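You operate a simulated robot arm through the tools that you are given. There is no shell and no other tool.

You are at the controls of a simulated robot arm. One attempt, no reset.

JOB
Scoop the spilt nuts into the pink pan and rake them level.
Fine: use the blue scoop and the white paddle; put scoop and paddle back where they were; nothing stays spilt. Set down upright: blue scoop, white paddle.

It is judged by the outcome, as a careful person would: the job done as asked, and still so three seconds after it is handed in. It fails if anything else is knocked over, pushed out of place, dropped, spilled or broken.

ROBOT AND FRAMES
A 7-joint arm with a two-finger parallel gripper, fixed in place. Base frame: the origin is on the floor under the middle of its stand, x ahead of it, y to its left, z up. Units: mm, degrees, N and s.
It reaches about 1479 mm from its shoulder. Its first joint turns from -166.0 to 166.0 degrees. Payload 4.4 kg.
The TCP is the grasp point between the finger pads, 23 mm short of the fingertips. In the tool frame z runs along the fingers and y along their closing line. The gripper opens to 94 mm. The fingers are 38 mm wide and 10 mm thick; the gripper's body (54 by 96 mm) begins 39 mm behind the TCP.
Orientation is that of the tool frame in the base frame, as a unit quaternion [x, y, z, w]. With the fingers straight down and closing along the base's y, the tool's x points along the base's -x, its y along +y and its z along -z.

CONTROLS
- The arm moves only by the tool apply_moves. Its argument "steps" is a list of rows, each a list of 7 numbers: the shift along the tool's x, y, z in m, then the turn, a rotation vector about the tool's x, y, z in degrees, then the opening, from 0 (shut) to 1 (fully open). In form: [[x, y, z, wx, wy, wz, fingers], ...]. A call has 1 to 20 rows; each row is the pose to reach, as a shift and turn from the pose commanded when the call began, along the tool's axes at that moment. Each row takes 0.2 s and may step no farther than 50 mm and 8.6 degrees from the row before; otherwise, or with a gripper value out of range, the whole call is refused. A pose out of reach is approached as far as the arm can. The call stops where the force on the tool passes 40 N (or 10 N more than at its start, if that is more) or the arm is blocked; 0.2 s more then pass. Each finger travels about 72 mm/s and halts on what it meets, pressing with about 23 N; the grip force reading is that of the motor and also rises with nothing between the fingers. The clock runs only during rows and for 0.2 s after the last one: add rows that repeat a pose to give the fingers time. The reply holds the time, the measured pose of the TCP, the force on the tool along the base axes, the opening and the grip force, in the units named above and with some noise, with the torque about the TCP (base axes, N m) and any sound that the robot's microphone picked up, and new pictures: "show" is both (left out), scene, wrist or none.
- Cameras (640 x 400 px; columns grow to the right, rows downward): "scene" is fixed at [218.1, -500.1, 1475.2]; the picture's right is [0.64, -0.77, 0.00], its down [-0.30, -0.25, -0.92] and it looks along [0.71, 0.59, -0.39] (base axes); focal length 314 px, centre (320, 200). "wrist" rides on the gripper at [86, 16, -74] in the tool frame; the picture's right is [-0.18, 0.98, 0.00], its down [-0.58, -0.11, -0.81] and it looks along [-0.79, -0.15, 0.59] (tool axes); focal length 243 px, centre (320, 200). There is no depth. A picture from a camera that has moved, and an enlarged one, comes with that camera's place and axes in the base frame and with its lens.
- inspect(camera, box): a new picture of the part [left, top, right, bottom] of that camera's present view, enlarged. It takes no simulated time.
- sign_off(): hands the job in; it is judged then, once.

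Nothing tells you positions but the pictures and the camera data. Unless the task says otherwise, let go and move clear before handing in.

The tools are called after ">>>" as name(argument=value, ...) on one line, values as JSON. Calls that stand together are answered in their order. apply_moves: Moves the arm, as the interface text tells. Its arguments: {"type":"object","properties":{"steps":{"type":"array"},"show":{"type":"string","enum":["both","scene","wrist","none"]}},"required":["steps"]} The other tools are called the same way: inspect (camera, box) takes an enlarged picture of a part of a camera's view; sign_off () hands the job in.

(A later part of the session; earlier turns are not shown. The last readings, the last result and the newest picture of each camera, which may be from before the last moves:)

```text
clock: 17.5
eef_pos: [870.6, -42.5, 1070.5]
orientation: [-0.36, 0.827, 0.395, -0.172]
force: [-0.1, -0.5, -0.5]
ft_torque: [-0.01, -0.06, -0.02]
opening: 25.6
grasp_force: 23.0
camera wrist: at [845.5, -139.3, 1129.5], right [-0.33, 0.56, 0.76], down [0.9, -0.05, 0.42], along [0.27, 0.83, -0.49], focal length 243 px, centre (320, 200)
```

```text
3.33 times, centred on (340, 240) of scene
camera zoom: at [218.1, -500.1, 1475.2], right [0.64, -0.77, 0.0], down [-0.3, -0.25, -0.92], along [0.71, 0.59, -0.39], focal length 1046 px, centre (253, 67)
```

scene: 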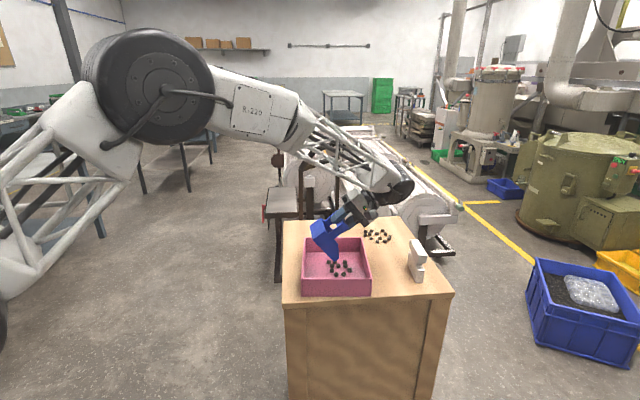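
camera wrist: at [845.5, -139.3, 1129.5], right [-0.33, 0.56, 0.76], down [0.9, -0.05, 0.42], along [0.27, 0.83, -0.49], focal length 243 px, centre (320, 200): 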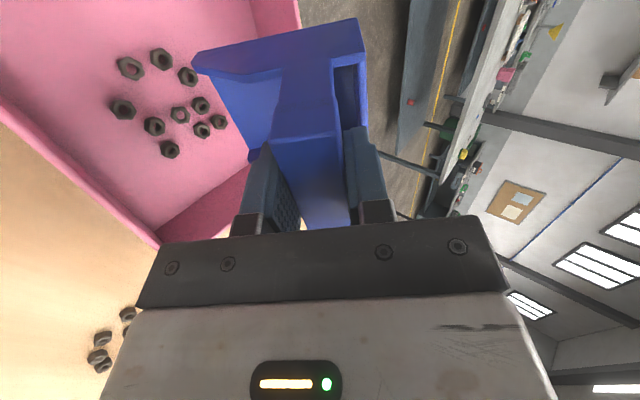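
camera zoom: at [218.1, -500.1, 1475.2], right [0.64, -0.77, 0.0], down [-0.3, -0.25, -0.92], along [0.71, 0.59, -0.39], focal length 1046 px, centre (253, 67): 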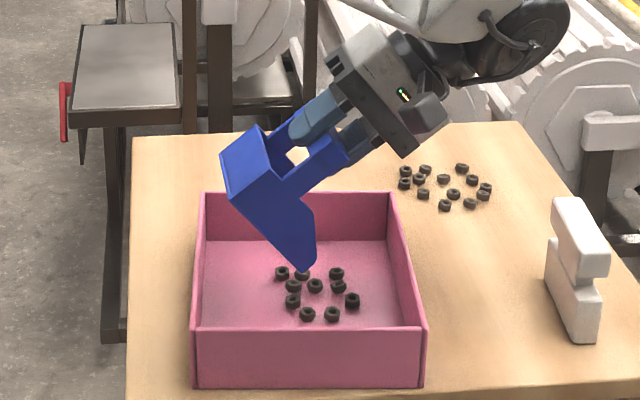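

About 10 nuts are now in the pan and the scoop is empty. I'll level the scoop while raising it, then head back for the next load.

>>> apply_moves(steps=[[0, 0.008, -0.006, 8.5, 0, 0, 0], [0, 0.0155, -0.0126, 17, 0, 0, 0], [0, 0.0155, -0.0126, 25.5, 0, 0, 0], [0, 0.0155, -0.0126, 34, 0, 0, 0], [0, 0.0155, -0.0126, 42.5, 0, 0, 0], [0, 0.0155, -0.0126, 51, 0, 0, 0], [0, 0.0155, -0.0126, 51, 0, 0, 0]])

>>> inspect(camera="scene", box=[280, 180, 400, 300])

>>> inspect(camera="wrist", box=[150, 0, 400, 210])

```text
clock: 19.1
eef_pos: [870.2, -42.9, 1089.8]
orientation: [-0.4, 0.917, -0.002, 0.001]
force: [-0.7, 1.2, -1.8]
ft_torque: [-0.02, -0.01, 0.0]
opening: 25.5
grasp_force: 23.3
camera wrist: at [798.0, -95.7, 1164.1], right [-0.59, 0.8, 0.0], down [0.47, 0.35, 0.81], along [0.65, 0.48, -0.59], focal length 243 px, centre (320, 200)
```

scene: 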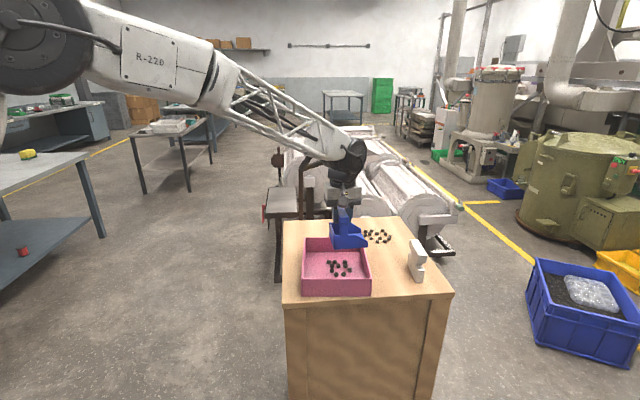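
wrist: 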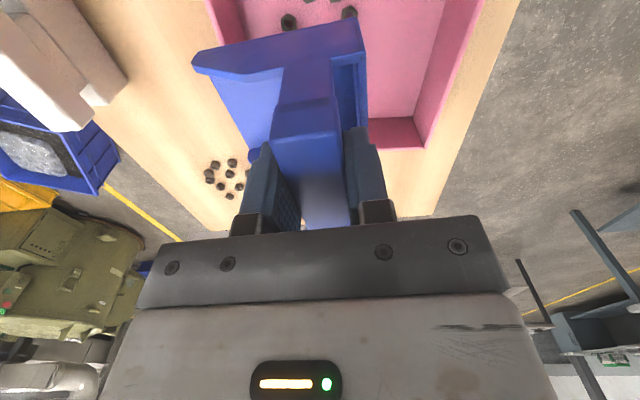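

```text
3.33 times, centred on (340, 240) of scene
camera zoom: at [218.1, -500.1, 1475.2], right [0.64, -0.77, 0.0], down [-0.3, -0.25, -0.92], along [0.71, 0.59, -0.39], focal length 1046 px, centre (253, 67)
```

zoom: 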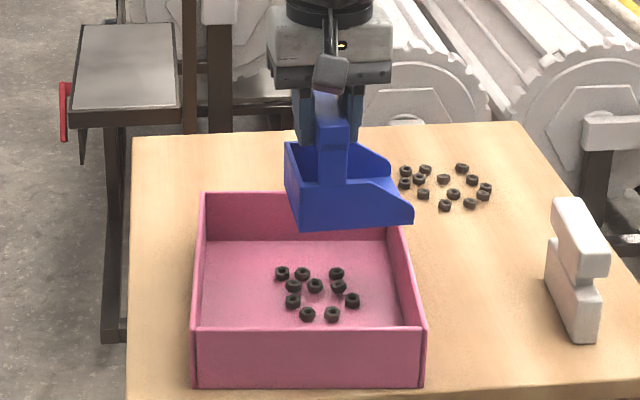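

```text
1.90 times, centred on (275, 105) of wrist
camera zoom: at [798.0, -95.7, 1164.1], right [-0.59, 0.8, 0.0], down [0.47, 0.35, 0.81], along [0.65, 0.48, -0.59], focal length 462 px, centre (406, 381)
```

zoom: 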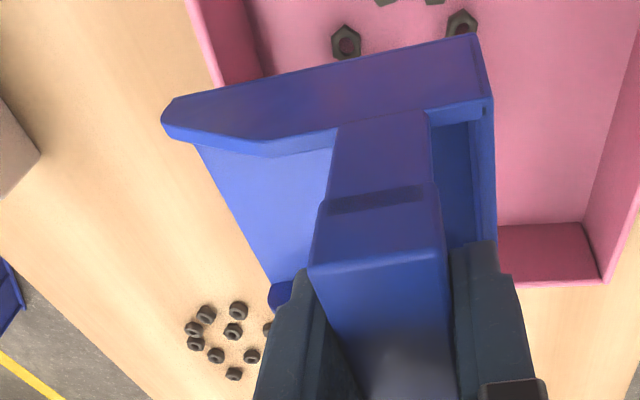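

The pour worked and the scoop is empty. I'll carry it back to the left of the remaining heap and lower it to a few mm above the table.

>>> apply_moves(steps=[[-0.03, 0, 0, 0, 0, 0, 0], [-0.07, 0, 0, 0, 0, 0, 0], [-0.11, 0, 0, 0, 0, 0, 0], [-0.15, 0, 0, 0, 0, 0, 0], [-0.18, 0, 0, 0, 0, 0, 0], [-0.195, 0, 0, 0, 0, 0, 0], [-0.195, 0, 0.03, 0, 0, 0, 0], [-0.195, 0, 0.06, 0, 0, 0, 0], [-0.195, 0, 0.075, 0, 0, 0, 0], [-0.195, 0, 0.085, 0, 0, 0, 0]])

>>> inspect(camera="scene", box=[310, 180, 410, 260])

```text
clock: 21.3
eef_pos: [1004.4, 100.0, 1003.7]
orientation: [-0.399, 0.917, -0.001, 0.0]
force: [-0.4, 0.7, -1.4]
ft_torque: [-0.01, -0.02, -0.03]
opening: 25.7
grasp_force: 23.2
camera wrist: at [932.0, 47.0, 1078.1], right [-0.59, 0.8, 0.0], down [0.47, 0.35, 0.81], along [0.65, 0.48, -0.59], focal length 243 px, centre (320, 200)
```

scene: 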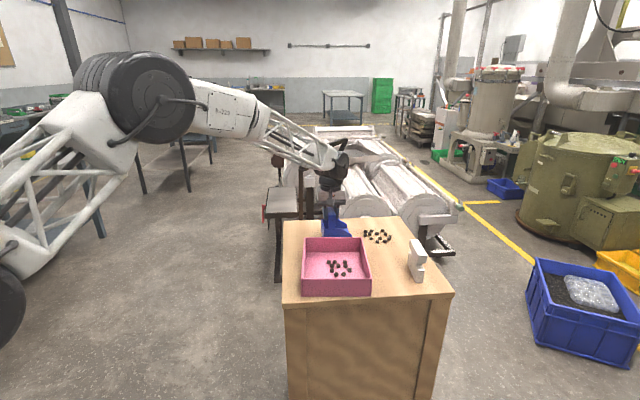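
wrist: 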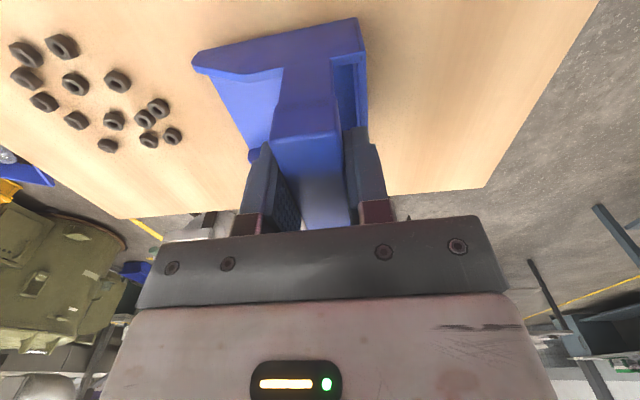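

```text
5.00 times, centred on (360, 220) of scene
camera zoom: at [218.1, -500.1, 1475.2], right [0.64, -0.77, 0.0], down [-0.3, -0.25, -0.92], along [0.71, 0.59, -0.39], focal length 1569 px, centre (120, 100)
```

zoom: 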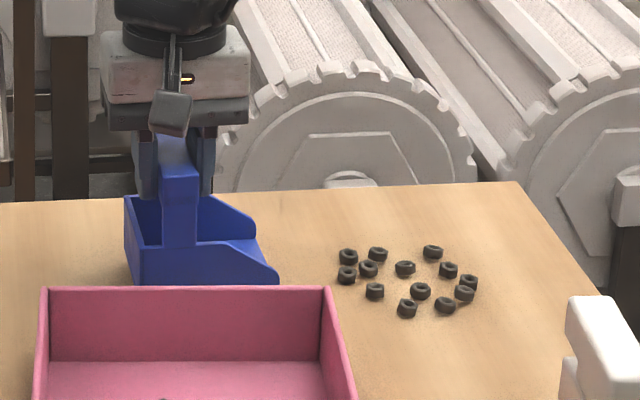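

The empty scoop is about 13 mm above the table, left of the heap. I'll lower it nearly flush and push it forward into the nuts.

>>> apply_moves(steps=[[0, 0, 0.005, 0, 0, 0, 0], [0, 0, 0.009, 0, 0, 0, 0], [0, 0, 0.0105, 0, 0, 0, 0], [0, -0.01, 0.0105, 0, 0, 0, 0], [0, -0.025, 0.0105, 0, 0, 0, 0], [0, -0.04, 0.0105, 0, 0, 0, 0]])

>>> inspect(camera="scene", box=[310, 180, 410, 260])

```text
clock: 22.7
eef_pos: [1034.7, 73.4, 994.0]
orientation: [-0.399, 0.917, -0.001, 0.0]
force: [0.5, -0.9, -1.7]
ft_torque: [-0.02, 0.0, -0.02]
opening: 25.7
grasp_force: 22.8
camera wrist: at [961.5, 19.6, 1068.2], right [-0.59, 0.8, 0.0], down [0.47, 0.35, 0.81], along [0.65, 0.48, -0.59], focal length 243 px, centre (320, 200)
```

scene: 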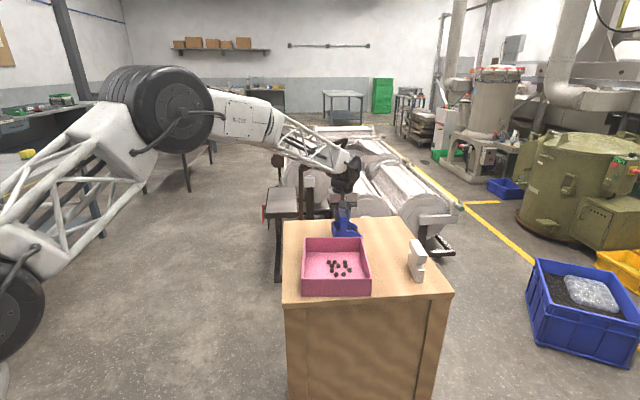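
wrist: 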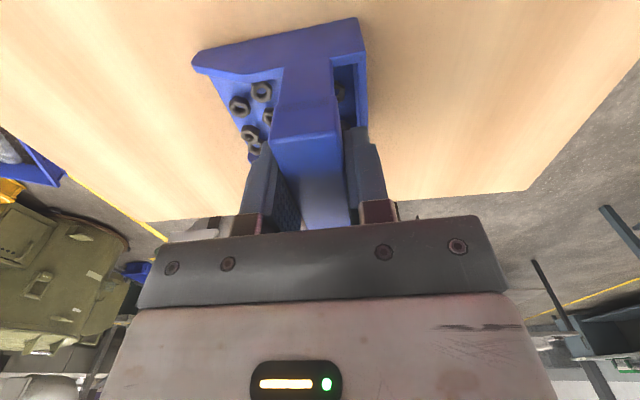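

```text
5.00 times, centred on (360, 220) of scene
camera zoom: at [218.1, -500.1, 1475.2], right [0.64, -0.77, 0.0], down [-0.3, -0.25, -0.92], along [0.71, 0.59, -0.39], focal length 1569 px, centre (120, 100)
```

zoom: 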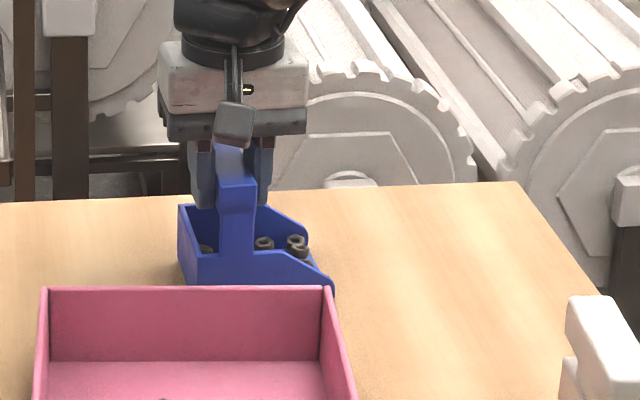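

All 13 remaining nuts are now in the scoop and the table looks clear. I'll lift it, carry it over the pan and pour again.

>>> apply_moves(steps=[[0, 0, -0.02, 0, 0, 0, 0], [0, 0, -0.055, 0, 0, 0, 0], [0, 0.005, -0.095, 0, 0, 0, 0], [0.03, 0.015, -0.097, 0, 0, 0, 0], [0.065, 0.025, -0.097, 0, 0, 0, 0], [0.1, 0.037, -0.097, 0, 0, 0, 0], [0.135, 0.048, -0.097, 0, 0, 0, 0], [0.17, 0.06, -0.097, 0, 0, 0, 0], [0.195, 0.066, -0.097, 0, 0, 0, 0], [0.21, 0.068, -0.097, 0, 0, 0, 0], [0.21, 0.068, -0.097, 0, 0, 0, 0]])

>>> inspect(camera="scene", box=[280, 180, 440, 300])

```text
clock: 25.1
eef_pos: [840.3, -35.5, 1093.0]
orientation: [-0.399, 0.917, 0.0, 0.0]
force: [-0.4, 0.0, -1.6]
ft_torque: [0.0, 0.03, -0.01]
opening: 25.7
grasp_force: 23.1
camera wrist: at [767.1, -88.0, 1167.0], right [-0.59, 0.8, 0.0], down [0.47, 0.35, 0.81], along [0.65, 0.48, -0.59], focal length 243 px, centre (320, 200)
```

scene: 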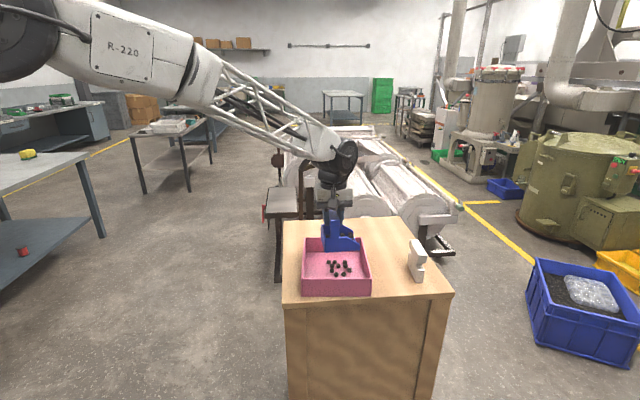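
wrist: 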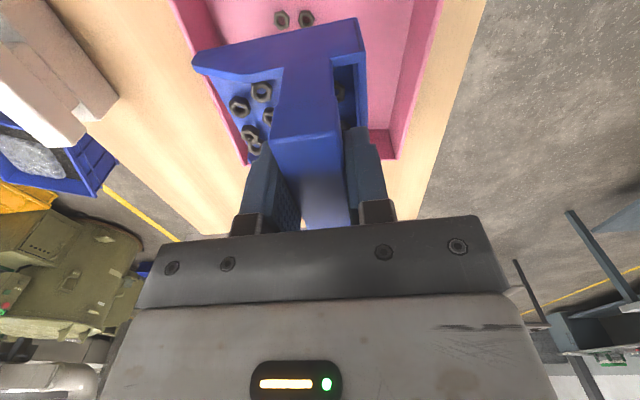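

```text
3.33 times, centred on (360, 240) of scene
camera zoom: at [218.1, -500.1, 1475.2], right [0.64, -0.77, 0.0], down [-0.3, -0.25, -0.92], along [0.71, 0.59, -0.39], focal length 1046 px, centre (187, 67)
```

zoom: 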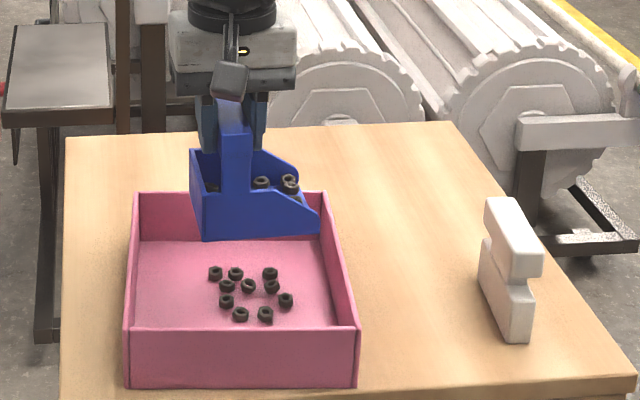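

The table is clear and the scoop is over the pan. I'll pour the second load the same way.

>>> apply_moves(steps=[[0, -0.004, 0.003, -8.5, 0, 0, 0], [0, -0.008, 0.007, -17, 0, 0, 0], [0, -0.012, 0.012, -25.5, 0, 0, 0], [0, -0.016, 0.016, -34, 0, 0, 0], [0, -0.02, 0.02, -42.5, 0, 0, 0], [0, -0.025, 0.024, -51, 0, 0, 0], [0, -0.025, 0.024, -53, 0, 0, 0], [0, -0.025, 0.024, -53, 0, 0, 0]])

>>> inspect(camera="scene", box=[280, 180, 440, 300])

```text
clock: 26.9
eef_pos: [857.7, -52.5, 1067.6]
orientation: [-0.357, 0.82, 0.41, -0.178]
force: [1.0, -0.4, -1.4]
ft_torque: [-0.04, -0.01, 0.01]
opening: 25.6
grasp_force: 23.2
camera wrist: at [834.0, -150.8, 1126.2], right [-0.31, 0.54, 0.78], down [0.92, -0.06, 0.4], along [0.26, 0.84, -0.47], focal length 243 px, centre (320, 200)
```

scene: 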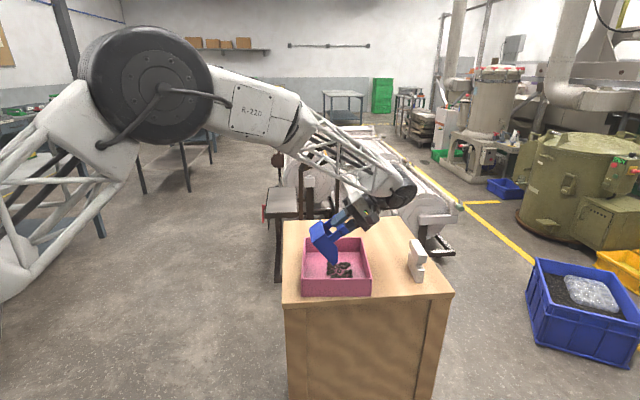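
wrist: 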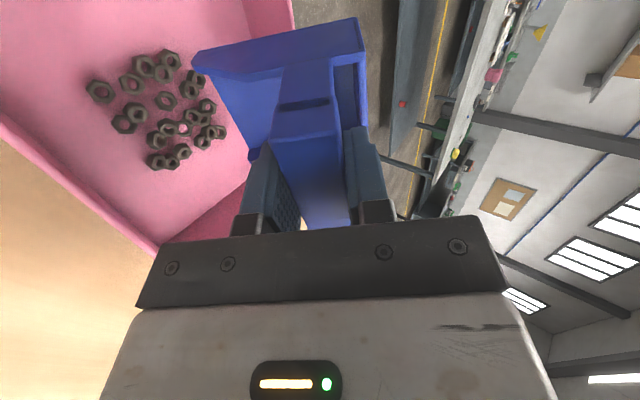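

```text
3.33 times, centred on (360, 240) of scene
camera zoom: at [218.1, -500.1, 1475.2], right [0.64, -0.77, 0.0], down [-0.3, -0.25, -0.92], along [0.71, 0.59, -0.39], focal length 1046 px, centre (187, 67)
```

zoom: 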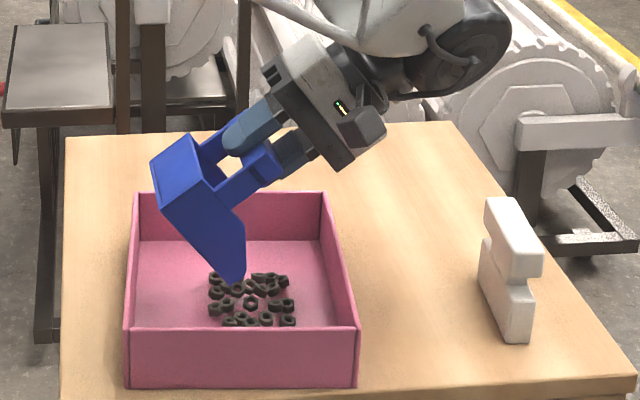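

All nuts are in the pan. I'll level and raise the scoop clear.

>>> apply_moves(steps=[[0, 0.01, -0.0075, 8.5, 0, 0, 0], [0, 0.0192, -0.0144, 17, 0, 0, 0], [0, 0.0192, -0.0144, 25.5, 0, 0, 0], [0, 0.0192, -0.0144, 34, 0, 0, 0], [0, 0.0192, -0.0144, 42.5, 0, 0, 0], [0, 0.0192, -0.0144, 51, 0, 0, 0], [0, 0.0192, -0.0144, 53, 0, 0, 0], [0, 0.0192, -0.0144, 53, 0, 0, 0]])

>>> inspect(camera="scene", box=[280, 180, 440, 300])

```text
clock: 28.7
eef_pos: [859.2, -52.0, 1090.0]
orientation: [-0.399, 0.917, -0.002, 0.001]
force: [0.8, 0.1, -0.9]
ft_torque: [0.05, 0.01, 0.02]
opening: 25.4
grasp_force: 22.5
camera wrist: at [786.7, -105.1, 1165.8], right [-0.59, 0.8, 0.0], down [0.47, 0.35, 0.81], along [0.65, 0.48, -0.59], focal length 243 px, centre (320, 200)
```

scene: 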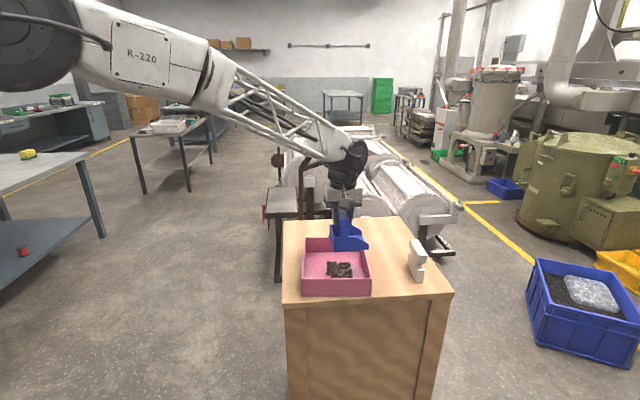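
wrist: 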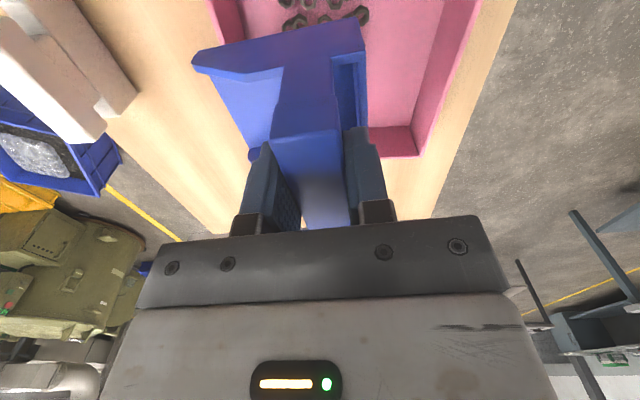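

```text
3.33 times, centred on (360, 240) of scene
camera zoom: at [218.1, -500.1, 1475.2], right [0.64, -0.77, 0.0], down [-0.3, -0.25, -0.92], along [0.71, 0.59, -0.39], focal length 1046 px, centre (187, 67)
```

zoom: 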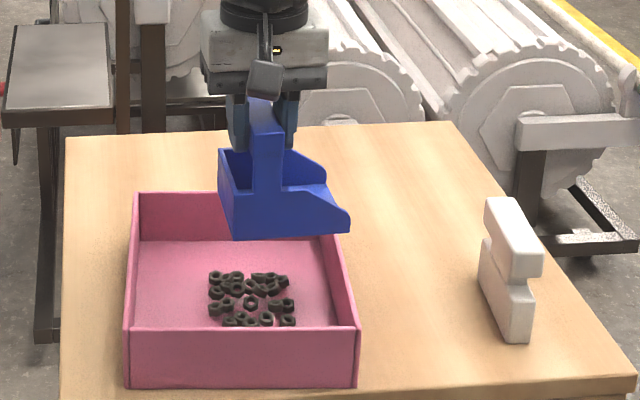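

The scoop is empty and all the nuts are in the pan. I'll carry the scoop back over its original place and hold it a few mm above the table to compare with the first picture.

>>> apply_moves(steps=[[-0.04, 0.01, 0, 0, 0, 0, 0], [-0.085, 0.022, 0, 0, 0, 0, 0], [-0.13, 0.034, 0, 0, 0, 0, 0], [-0.175, 0.046, 0, 0, 0, 0, 0], [-0.22, 0.057, 0, 0, 0, 0, 0], [-0.26, 0.067, 0, 0, 0, 0, 0], [-0.2836, 0.0735, 0, 0, 0, 0, 0], [-0.2836, 0.0735, 0.035, 0, 0, 0, 0], [-0.2836, 0.0735, 0.07, 0, 0, 0, 0], [-0.2836, 0.0735, 0.09, 0, 0, 0, 0], [-0.2836, 0.0735, 0.096, 0, 0, 0, 0], [-0.2836, 0.0735, 0.096, 0, 0, 0, 0]])

>>> inspect(camera="scene", box=[294, 198, 334, 240])

```text
clock: 31.3
eef_pos: [994.6, 207.3, 993.4]
orientation: [-0.4, 0.916, -0.001, 0.0]
force: [0.4, -0.6, -1.0]
ft_torque: [-0.02, 0.02, 0.01]
opening: 25.8
grasp_force: 23.2
camera wrist: at [923.4, 152.9, 1068.3], right [-0.59, 0.8, 0.0], down [0.47, 0.35, 0.81], along [0.65, 0.48, -0.59], focal length 243 px, centre (320, 200)
```

scene: 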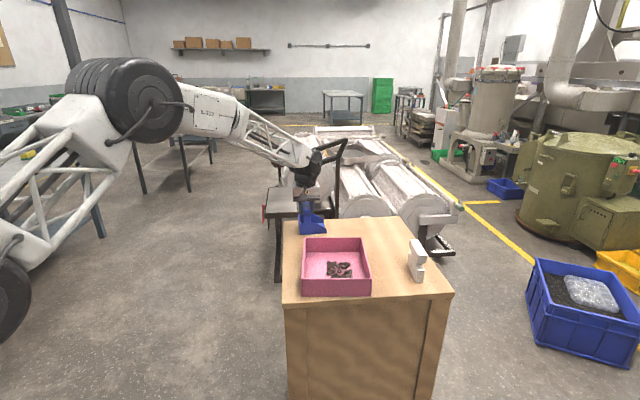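
wrist: 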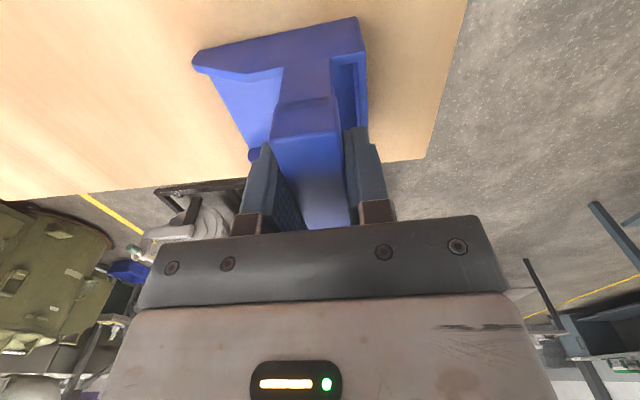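

```text
9.52 times, centred on (314, 219) of scene
camera zoom: at [218.1, -500.1, 1475.2], right [0.64, -0.77, 0.0], down [-0.3, -0.25, -0.92], along [0.71, 0.59, -0.39], focal length 2988 px, centre (377, 19)
```

zoom: 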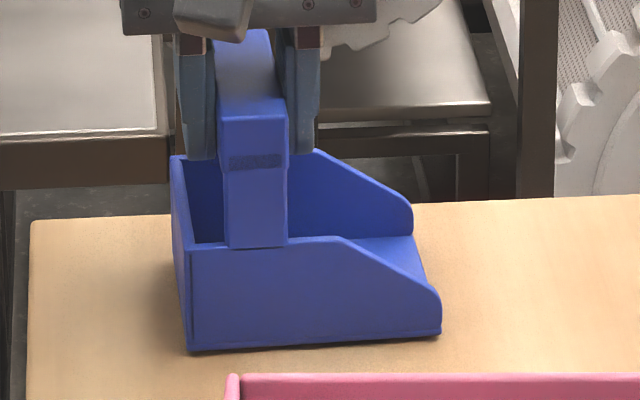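

The hold position is only about 5 mm off the original. I'll nudge it and lower it to the table.

>>> apply_moves(steps=[[-0.0048, -0.0028, 0, 0, 0, 0, 0], [-0.0048, -0.0028, 0.0015, 0, 0, 0, 0], [-0.0048, -0.0028, 0.0027, 0, 0, 0, 0], [-0.0048, -0.0028, 0.0027, 0, 0, 0, 0]], show="wrist")

>>> inspect(camera="scene", box=[294, 198, 334, 240])

```text
clock: 32.3
eef_pos: [1002.8, 206.7, 992.2]
orientation: [-0.399, 0.917, 0.0, 0.001]
force: [-0.2, -0.6, -0.8]
ft_torque: [0.0, 0.02, -0.04]
opening: 25.8
grasp_force: 22.6
camera wrist: at [929.6, 154.5, 1067.5], right [-0.59, 0.8, 0.0], down [0.47, 0.35, 0.81], along [0.65, 0.48, -0.59], focal length 243 px, centre (320, 200)
```

wrist: 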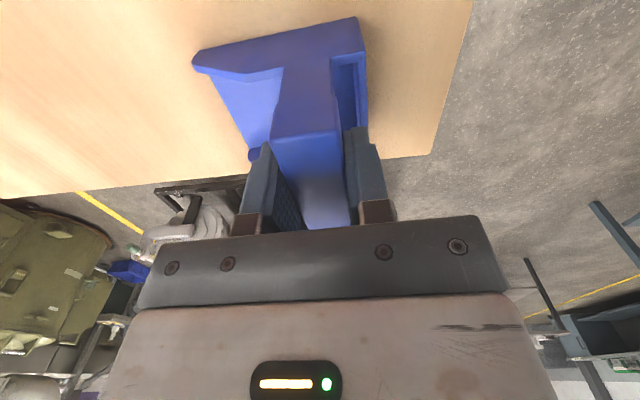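

```text
9.52 times, centred on (314, 219) of scene
camera zoom: at [218.1, -500.1, 1475.2], right [0.64, -0.77, 0.0], down [-0.3, -0.25, -0.92], along [0.71, 0.59, -0.39], focal length 2988 px, centre (377, 19)
```

zoom: 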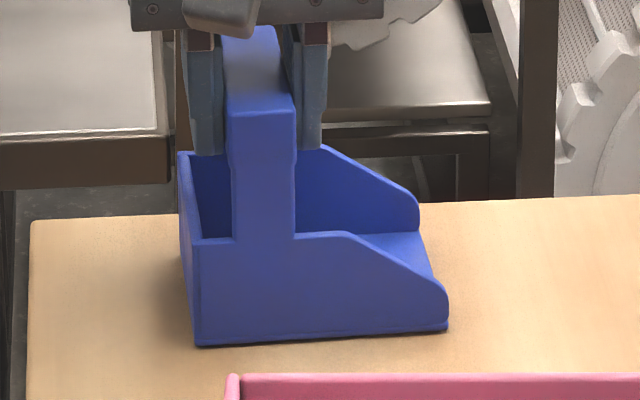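

Alignment now matches the original in the picture, and the scoop is still about 3–4 mm up. I'll lower it gently to contact.

>>> apply_moves(steps=[[0, 0, 0.001, 0, 0, 0, 0], [0, 0, 0.002, 0, 0, 0, 0], [0, 0, 0.003, 0, 0, 0, 0], [0, 0, 0.0035, 0, 0, 0, 0], [0, 0, 0.0035, 0, 0, 0, 0]], show="none")

>>> inspect(camera="scene", box=[294, 198, 334, 240])

```text
clock: 33.5
eef_pos: [1003.8, 208.1, 990.9]
orientation: [-0.4, 0.917, -0.001, 0.001]
force: [-3.0, 3.9, 21.1]
ft_torque: [0.1, 0.04, 0.08]
opening: 26.2
grasp_force: 23.3
```

```text
9.52 times, centred on (314, 219) of scene
camera zoom: at [218.1, -500.1, 1475.2], right [0.64, -0.77, 0.0], down [-0.3, -0.25, -0.92], along [0.71, 0.59, -0.39], focal length 2988 px, centre (377, 19)
```

zoom: 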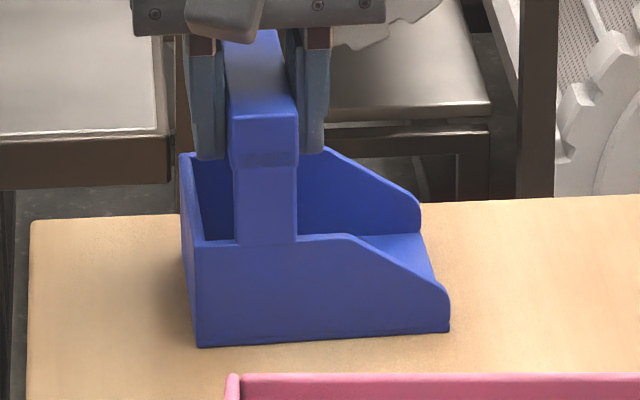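

The scoop is on the table but about 6 mm beyond its original spot. I'll lift it a little, shift it back and set it down again.

>>> apply_moves(steps=[[0, 0, -0.003, 0, 0, 0, 0], [0, 0, -0.007, 0, 0, 0, 0], [0.0034, 0.0011, -0.007, 0, 0, 0, 0], [0.0067, 0.0022, -0.007, 0, 0, 0, 0], [0.0067, 0.0022, -0.004, 0, 0, 0, 0], [0.0067, 0.0022, -0.002, 0, 0, 0, 0], [0.0067, 0.0022, -0.002, 0, 0, 0, 0]], show="wrist")

>>> inspect(camera="scene", box=[294, 198, 334, 240])

```text
clock: 35.1
eef_pos: [995.3, 204.5, 990.5]
orientation: [-0.398, 0.917, -0.001, 0.0]
force: [-0.1, -0.1, -1.3]
ft_torque: [0.02, 0.04, -0.01]
opening: 25.4
grasp_force: 22.9
camera wrist: at [923.8, 151.2, 1065.6], right [-0.59, 0.8, 0.0], down [0.47, 0.35, 0.81], along [0.65, 0.48, -0.59], focal length 243 px, centre (320, 200)
```

wrist: 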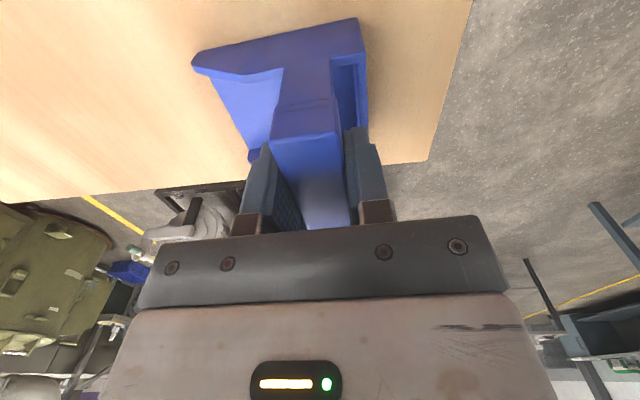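

```text
9.52 times, centred on (314, 219) of scene
camera zoom: at [218.1, -500.1, 1475.2], right [0.64, -0.77, 0.0], down [-0.3, -0.25, -0.92], along [0.71, 0.59, -0.39], focal length 2988 px, centre (377, 19)
```

zoom: 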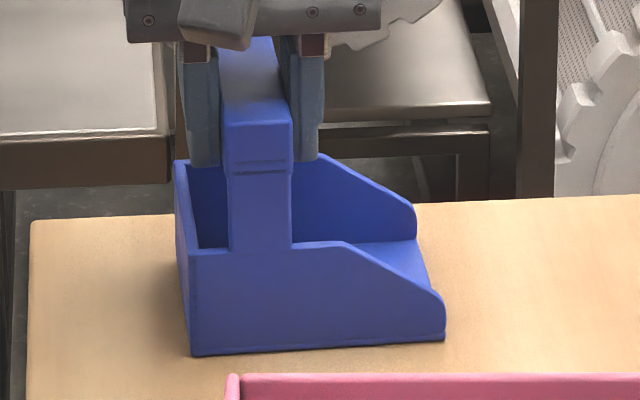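

It is within about 1–3 mm of the original now. I'll make a small trim and lower it until it touches.

>>> apply_moves(steps=[[-0.0028, -0.0015, 0, 0, 0, 0, 0], [-0.0028, -0.0015, 0.0006, 0, 0, 0, 0], [-0.0028, -0.0015, 0.0012, 0, 0, 0, 0], [-0.0028, -0.0015, 0.0012, 0, 0, 0, 0]], show="none")

>>> inspect(camera="scene", box=[294, 198, 334, 240])

```text
clock: 36.1
eef_pos: [999.9, 205.5, 990.7]
orientation: [-0.398, 0.917, -0.001, 0.001]
force: [-1.2, 0.5, 12.9]
ft_torque: [-0.18, 0.22, -0.04]
opening: 25.4
grasp_force: 23.0
```

```text
9.52 times, centred on (314, 219) of scene
camera zoom: at [218.1, -500.1, 1475.2], right [0.64, -0.77, 0.0], down [-0.3, -0.25, -0.92], along [0.71, 0.59, -0.39], focal length 2988 px, centre (377, 19)
```

zoom: 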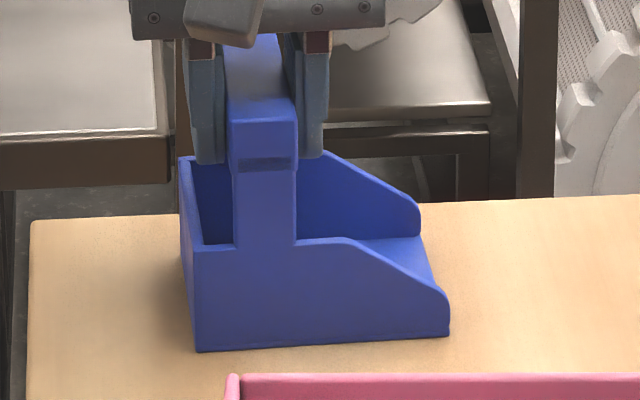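

The scoop is at its original spot to within a millimetre or two and touching the table. I'll release it and rise straight up.

>>> apply_moves(steps=[[0, 0, -0.0006, 0, 0, 0, 0], [0, 0, -0.0006, 0, 0, 0, 0.35], [0, 0, -0.0006, 0, 0, 0, 0.6], [0, 0, -0.0006, 0, 0, 0, 0.8], [0, 0, -0.0006, 0, 0, 0, 0.8], [0, 0, -0.02, 0, 0, 0, 0.8], [0, 0, -0.06, 0, 0, 0, 0.8], [0, 0, -0.1, 0, 0, 0, 0.8], [0, 0, -0.14, 0, 0, 0, 1]])

>>> inspect(camera="scene", box=[294, 198, 334, 240])

>>> inspect(camera="scene", box=[280, 190, 460, 310])

```text
clock: 38.1
eef_pos: [1002.9, 203.1, 1126.5]
orientation: [-0.399, 0.917, 0.0, 0.0]
force: [0.0, 0.7, 0.1]
ft_torque: [0.01, -0.01, 0.02]
opening: 94.2
grasp_force: 0.0
camera wrist: at [929.3, 149.8, 1201.1], right [-0.59, 0.8, 0.0], down [0.48, 0.35, 0.81], along [0.65, 0.48, -0.59], focal length 243 px, centre (320, 200)
```

scene: 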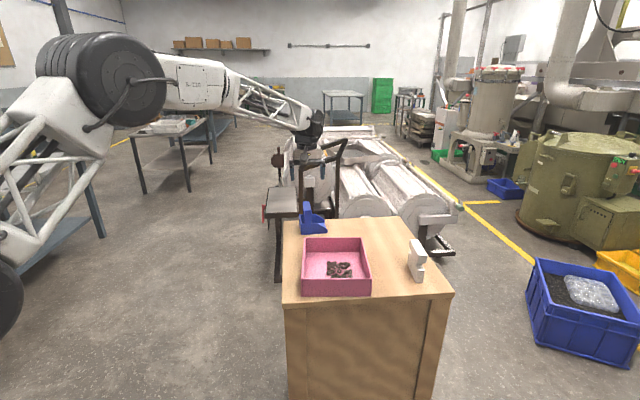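
wrist: 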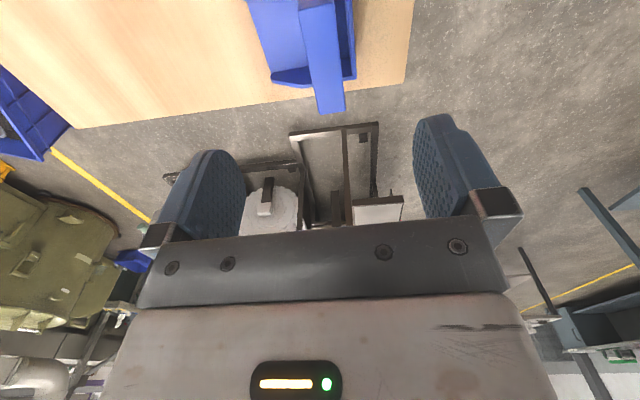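

```text
9.52 times, centred on (314, 219) of scene
camera zoom: at [218.1, -500.1, 1475.2], right [0.64, -0.77, 0.0], down [-0.3, -0.25, -0.92], along [0.71, 0.59, -0.39], focal length 2988 px, centre (377, 19)
```

zoom: 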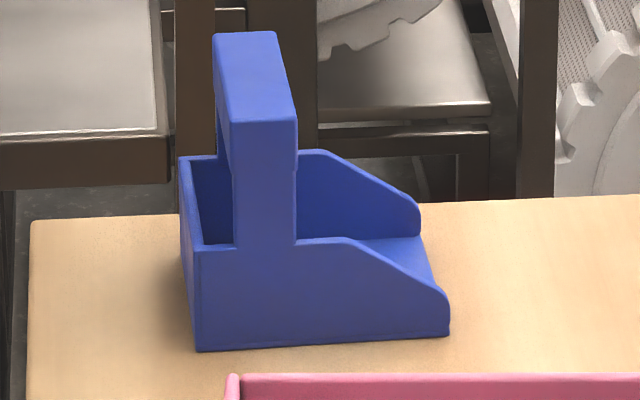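

```text
3.33 times, centred on (370, 250) of scene
camera zoom: at [218.1, -500.1, 1475.2], right [0.64, -0.77, 0.0], down [-0.3, -0.25, -0.92], along [0.71, 0.59, -0.39], focal length 1046 px, centre (153, 33)
```

zoom: 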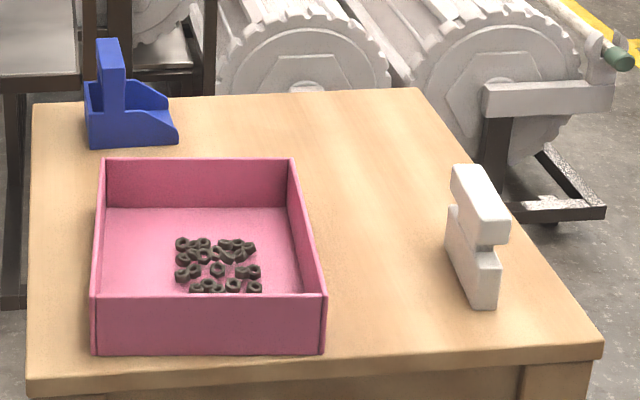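

The scoop stands upright where it was and the table is clear. I'll move above the white paddle and turn 7° to match its axis.

>>> apply_moves(steps=[[0.03, -0.029, 0.003, 0, 0, 0.7, 1], [0.06, -0.058, 0.006, 0, 0, 1.4, 1], [0.09, -0.087, 0.01, 0, 0, 2.1, 1], [0.12, -0.116, 0.014, 0, 0, 2.8, 1], [0.15, -0.145, 0.018, 0, 0, 3.5, 1], [0.18, -0.174, 0.022, 0, 0, 4.2, 1], [0.21, -0.203, 0.026, 0, 0, 4.9, 1], [0.24, -0.233, 0.03, 0, 0, 5.6, 1], [0.27, -0.262, 0.034, 0, 0, 6.3, 1], [0.2995, -0.2905, 0.037, 0, 0, 7, 1], [0.2995, -0.2905, 0.037, 0, 0, 7, 1]])

>>> inspect(camera="wrist", box=[220, 0, 420, 150])

```text
clock: 40.5
eef_pos: [1007.0, -212.7, 1093.8]
orientation: [-0.342, 0.94, -0.001, 0.0]
force: [0.2, -0.1, 0.4]
ft_torque: [-0.02, -0.01, 0.0]
opening: 94.1
grasp_force: 0.0
camera wrist: at [928.9, -257.1, 1168.3], right [-0.49, 0.87, 0.0], down [0.51, 0.29, 0.81], along [0.7, 0.4, -0.59], focal length 243 px, centre (320, 200)
```

scene: 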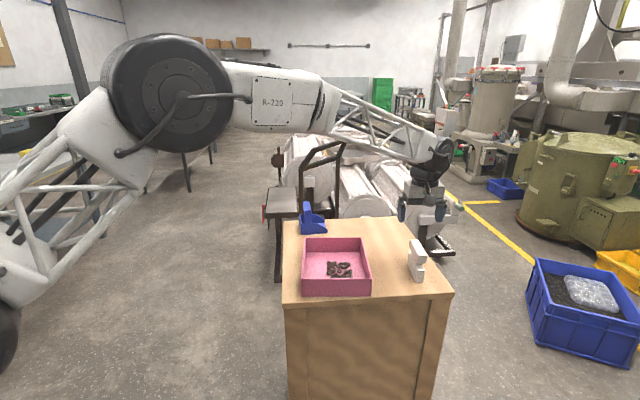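
wrist: 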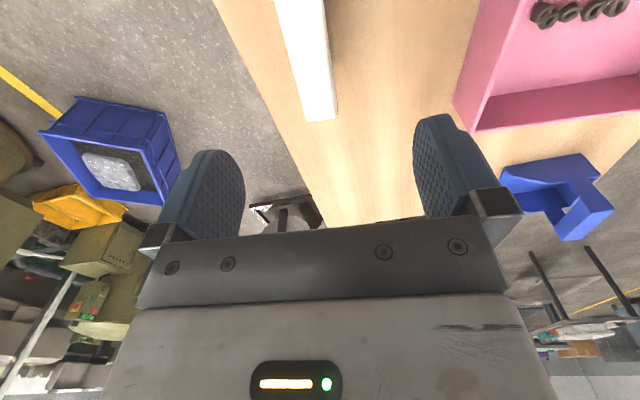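

```text
2.67 times, centred on (320, 75) of wrist
camera zoom: at [928.9, -257.1, 1168.3], right [-0.49, 0.87, 0.0], down [0.51, 0.29, 0.81], along [0.7, 0.4, -0.59], focal length 647 px, centre (320, 533)
```

zoom: 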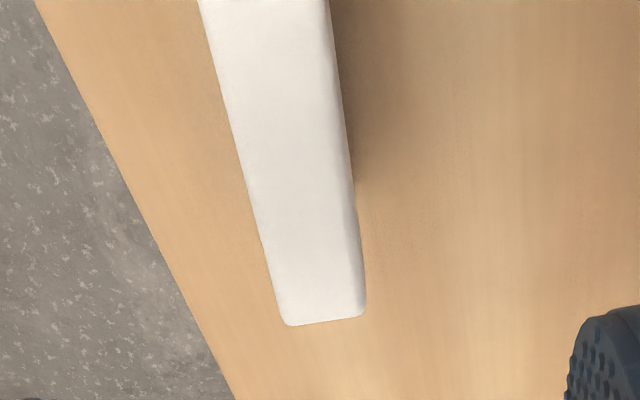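

The paddle handle lies along 40° with its top near z≈995, centred around (1002,-220). I'll shift slightly and lower halfway to recheck.

>>> apply_moves(steps=[[0.004, -0.002, 0.02, 0, 0, 0, 1], [0.0075, -0.0045, 0.04, 0, 0, 0, 1], [0.0075, -0.0045, 0.054, 0, 0, 0, 1], [0.0075, -0.0045, 0.054, 0, 0, 0, 1]])

>>> inspect(camera="wrist", box=[220, 0, 420, 150])

>>> inspect(camera="scene", box=[390, 190, 460, 290])

```text
clock: 41.5
eef_pos: [1006.6, -219.3, 1038.7]
orientation: [-0.342, 0.94, -0.001, 0.0]
force: [0.0, -0.6, -0.5]
ft_torque: [0.02, 0.03, 0.02]
opening: 93.6
grasp_force: 0.1
camera wrist: at [927.8, -263.8, 1114.2], right [-0.49, 0.87, 0.0], down [0.51, 0.29, 0.81], along [0.7, 0.4, -0.59], focal length 243 px, centre (320, 200)
```

scene: 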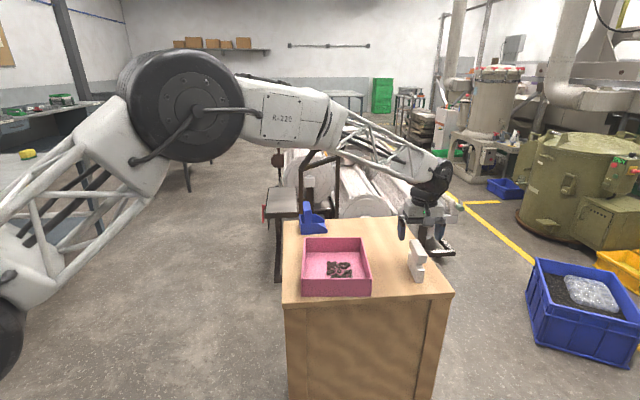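
wrist: 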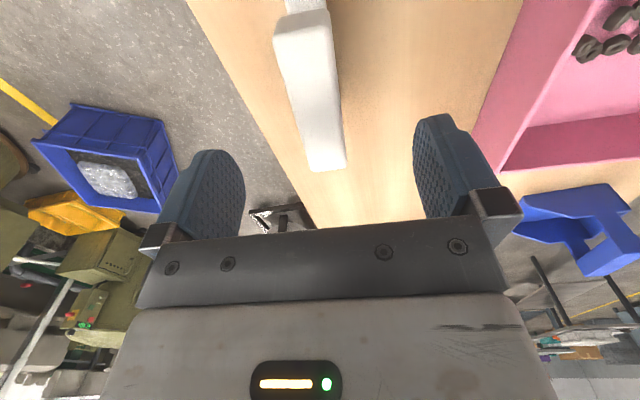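

```text
2.67 times, centred on (320, 75) of wrist
camera zoom: at [927.8, -263.8, 1114.2], right [-0.49, 0.87, 0.0], down [0.51, 0.29, 0.81], along [0.7, 0.4, -0.59], focal length 647 px, centre (320, 533)
```

zoom: 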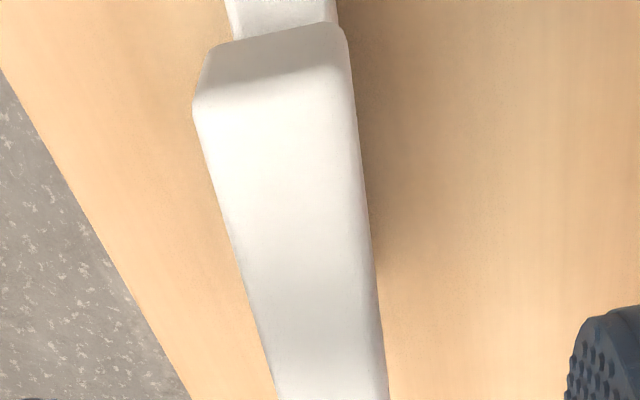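

```text
4.00 times, centred on (425, 240) of scene
camera zoom: at [218.1, -500.1, 1475.2], right [0.64, -0.77, 0.0], down [-0.3, -0.25, -0.92], along [0.71, 0.59, -0.39], focal length 1255 px, centre (-100, 40)
```

zoom: 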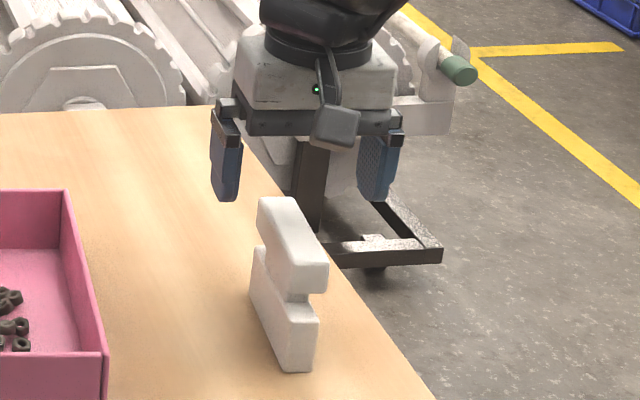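

The tool is centred on the handle to within about 1 mm. I'll descend around it and close.

>>> apply_moves(steps=[[0.003, 0, 0.02, 0, 0, 0, 1], [0.003, 0, 0.04, 0, 0, 0, 1], [0.003, 0, 0.05, 0, 0, 0, 1], [0.003, 0, 0.057, 0, 0, 0, 1], [0.003, 0, 0.057, 0, 0, 0, 1]])

>>> inspect(camera="scene", box=[390, 200, 450, 290])

```text
clock: 42.7
eef_pos: [1002.4, -221.0, 982.2]
orientation: [-0.341, 0.94, -0.001, 0.0]
force: [-0.8, 0.2, 0.3]
ft_torque: [0.01, 0.02, 0.0]
opening: 93.9
grasp_force: 0.1
camera wrist: at [924.3, -264.7, 1055.6], right [-0.49, 0.87, 0.0], down [0.51, 0.29, 0.81], along [0.7, 0.4, -0.59], focal length 243 px, centre (320, 200)
```

scene: 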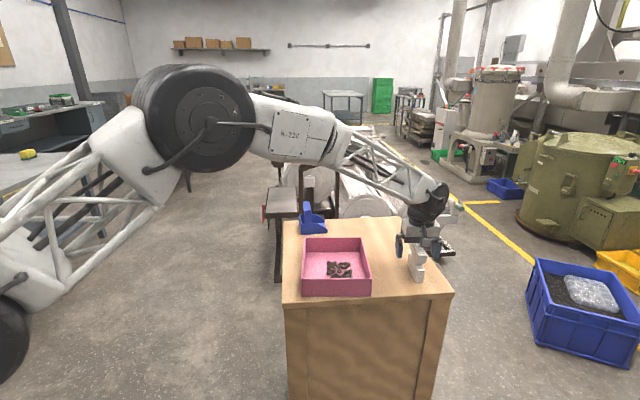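
wrist: 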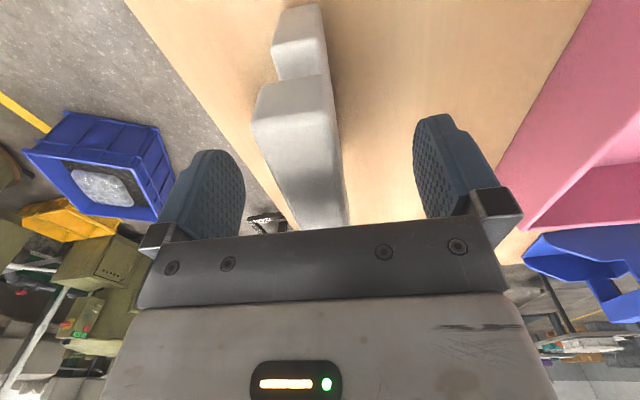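

```text
4.44 times, centred on (420, 245) of scene
camera zoom: at [218.1, -500.1, 1475.2], right [0.64, -0.77, 0.0], down [-0.3, -0.25, -0.92], along [0.71, 0.59, -0.39], focal length 1395 px, centre (-124, 0)
```

zoom: 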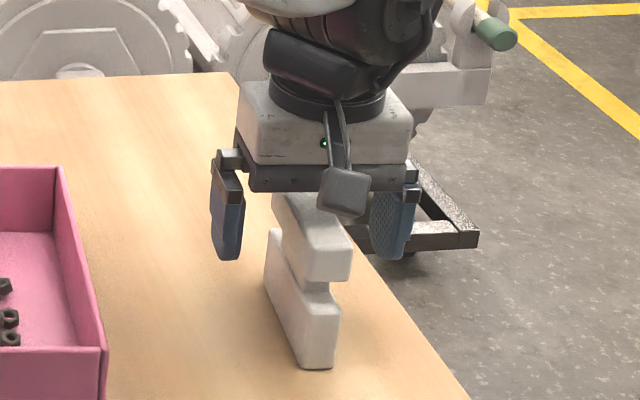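

The fingers straddle the handle. I'll close on it now.

>>> apply_moves(steps=[[0, 0, 0, 0, 0, 0, 0.5], [0, 0, 0, 0, 0, 0, 0.35], [0, 0, 0, 0, 0, 0, 0.2], [0, 0, 0, 0, 0, 0, 0], [0, 0, 0, 0, 0, 0, 0], [0, 0, 0, 0, 0, 0, 0]])

>>> inspect(camera="scene", box=[400, 232, 436, 290])

```text
clock: 44.1
eef_pos: [1003.4, -219.9, 980.7]
orientation: [-0.343, 0.939, -0.002, 0.0]
force: [0.6, 0.4, 0.5]
ft_torque: [0.02, 0.02, 0.0]
opening: 27.2
grasp_force: 23.2
camera wrist: at [924.4, -264.7, 1055.7], right [-0.49, 0.87, 0.0], down [0.51, 0.29, 0.81], along [0.7, 0.4, -0.59], focal length 243 px, centre (320, 200)
```

scene: 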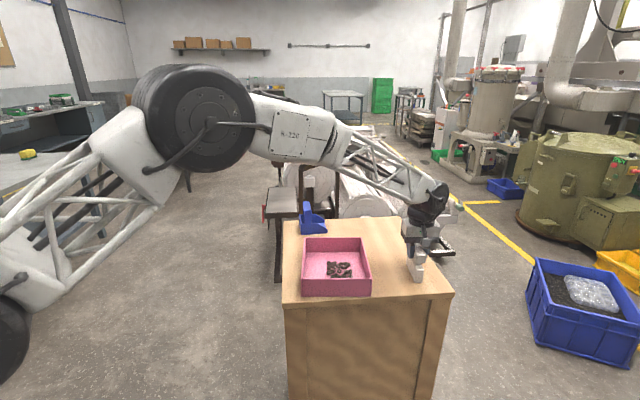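
wrist: 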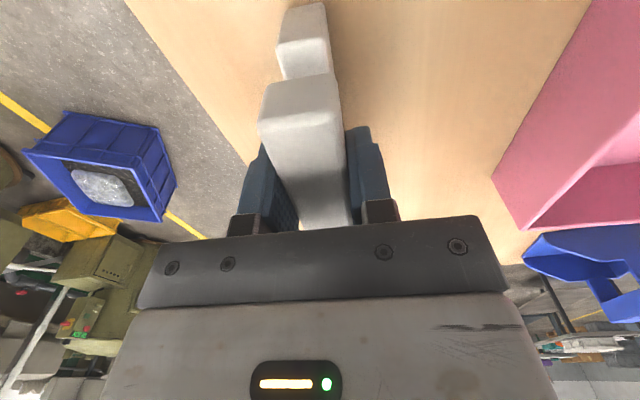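

```text
6.90 times, centred on (418, 261) of scene
camera zoom: at [218.1, -500.1, 1475.2], right [0.64, -0.77, 0.0], down [-0.3, -0.25, -0.92], along [0.71, 0.59, -0.39], focal length 2164 px, centre (-356, -221)
```

zoom: 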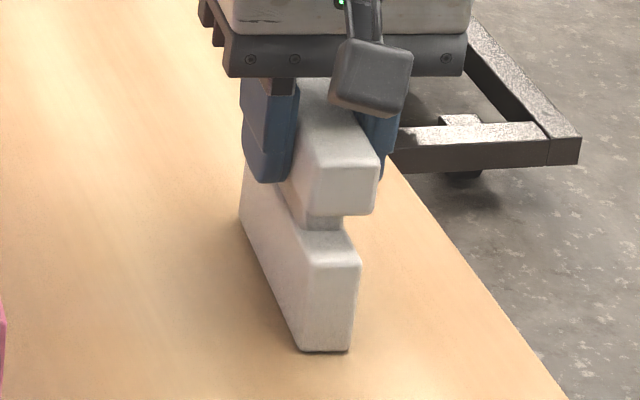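

I have the paddle, shifted about 2.5 mm on closing, which I'll correct on return. Next I'll look closely at the heap in the pan.

>>> inspect(camera="scene", box=[298, 230, 374, 300])

>>> inspect(camera="scene", box=[318, 255, 360, 285])

```text
5.71 times, centred on (336, 265) of scene
camera zoom: at [218.1, -500.1, 1475.2], right [0.64, -0.77, 0.0], down [-0.3, -0.25, -0.92], along [0.71, 0.59, -0.39], focal length 1793 px, centre (229, -171)
```

zoom: 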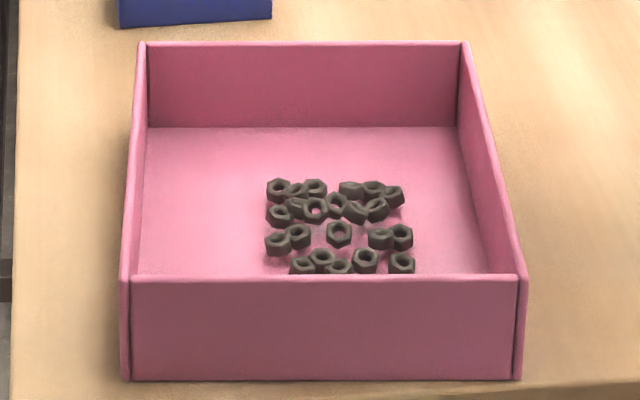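

```text
13.33 times, centred on (339, 270) of scene
camera zoom: at [218.1, -500.1, 1475.2], right [0.64, -0.77, 0.0], down [-0.3, -0.25, -0.92], along [0.71, 0.59, -0.39], focal length 4184 px, centre (67, -733)
```

zoom: 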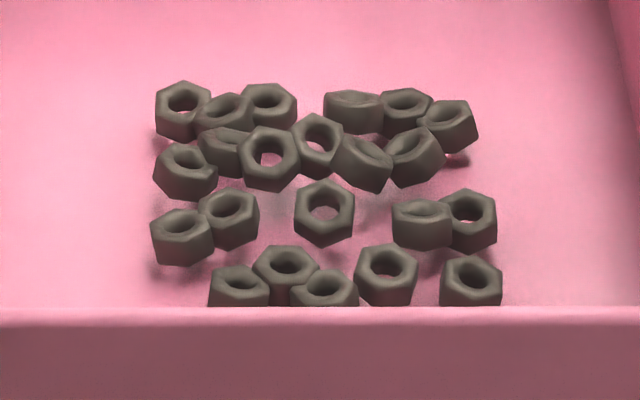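

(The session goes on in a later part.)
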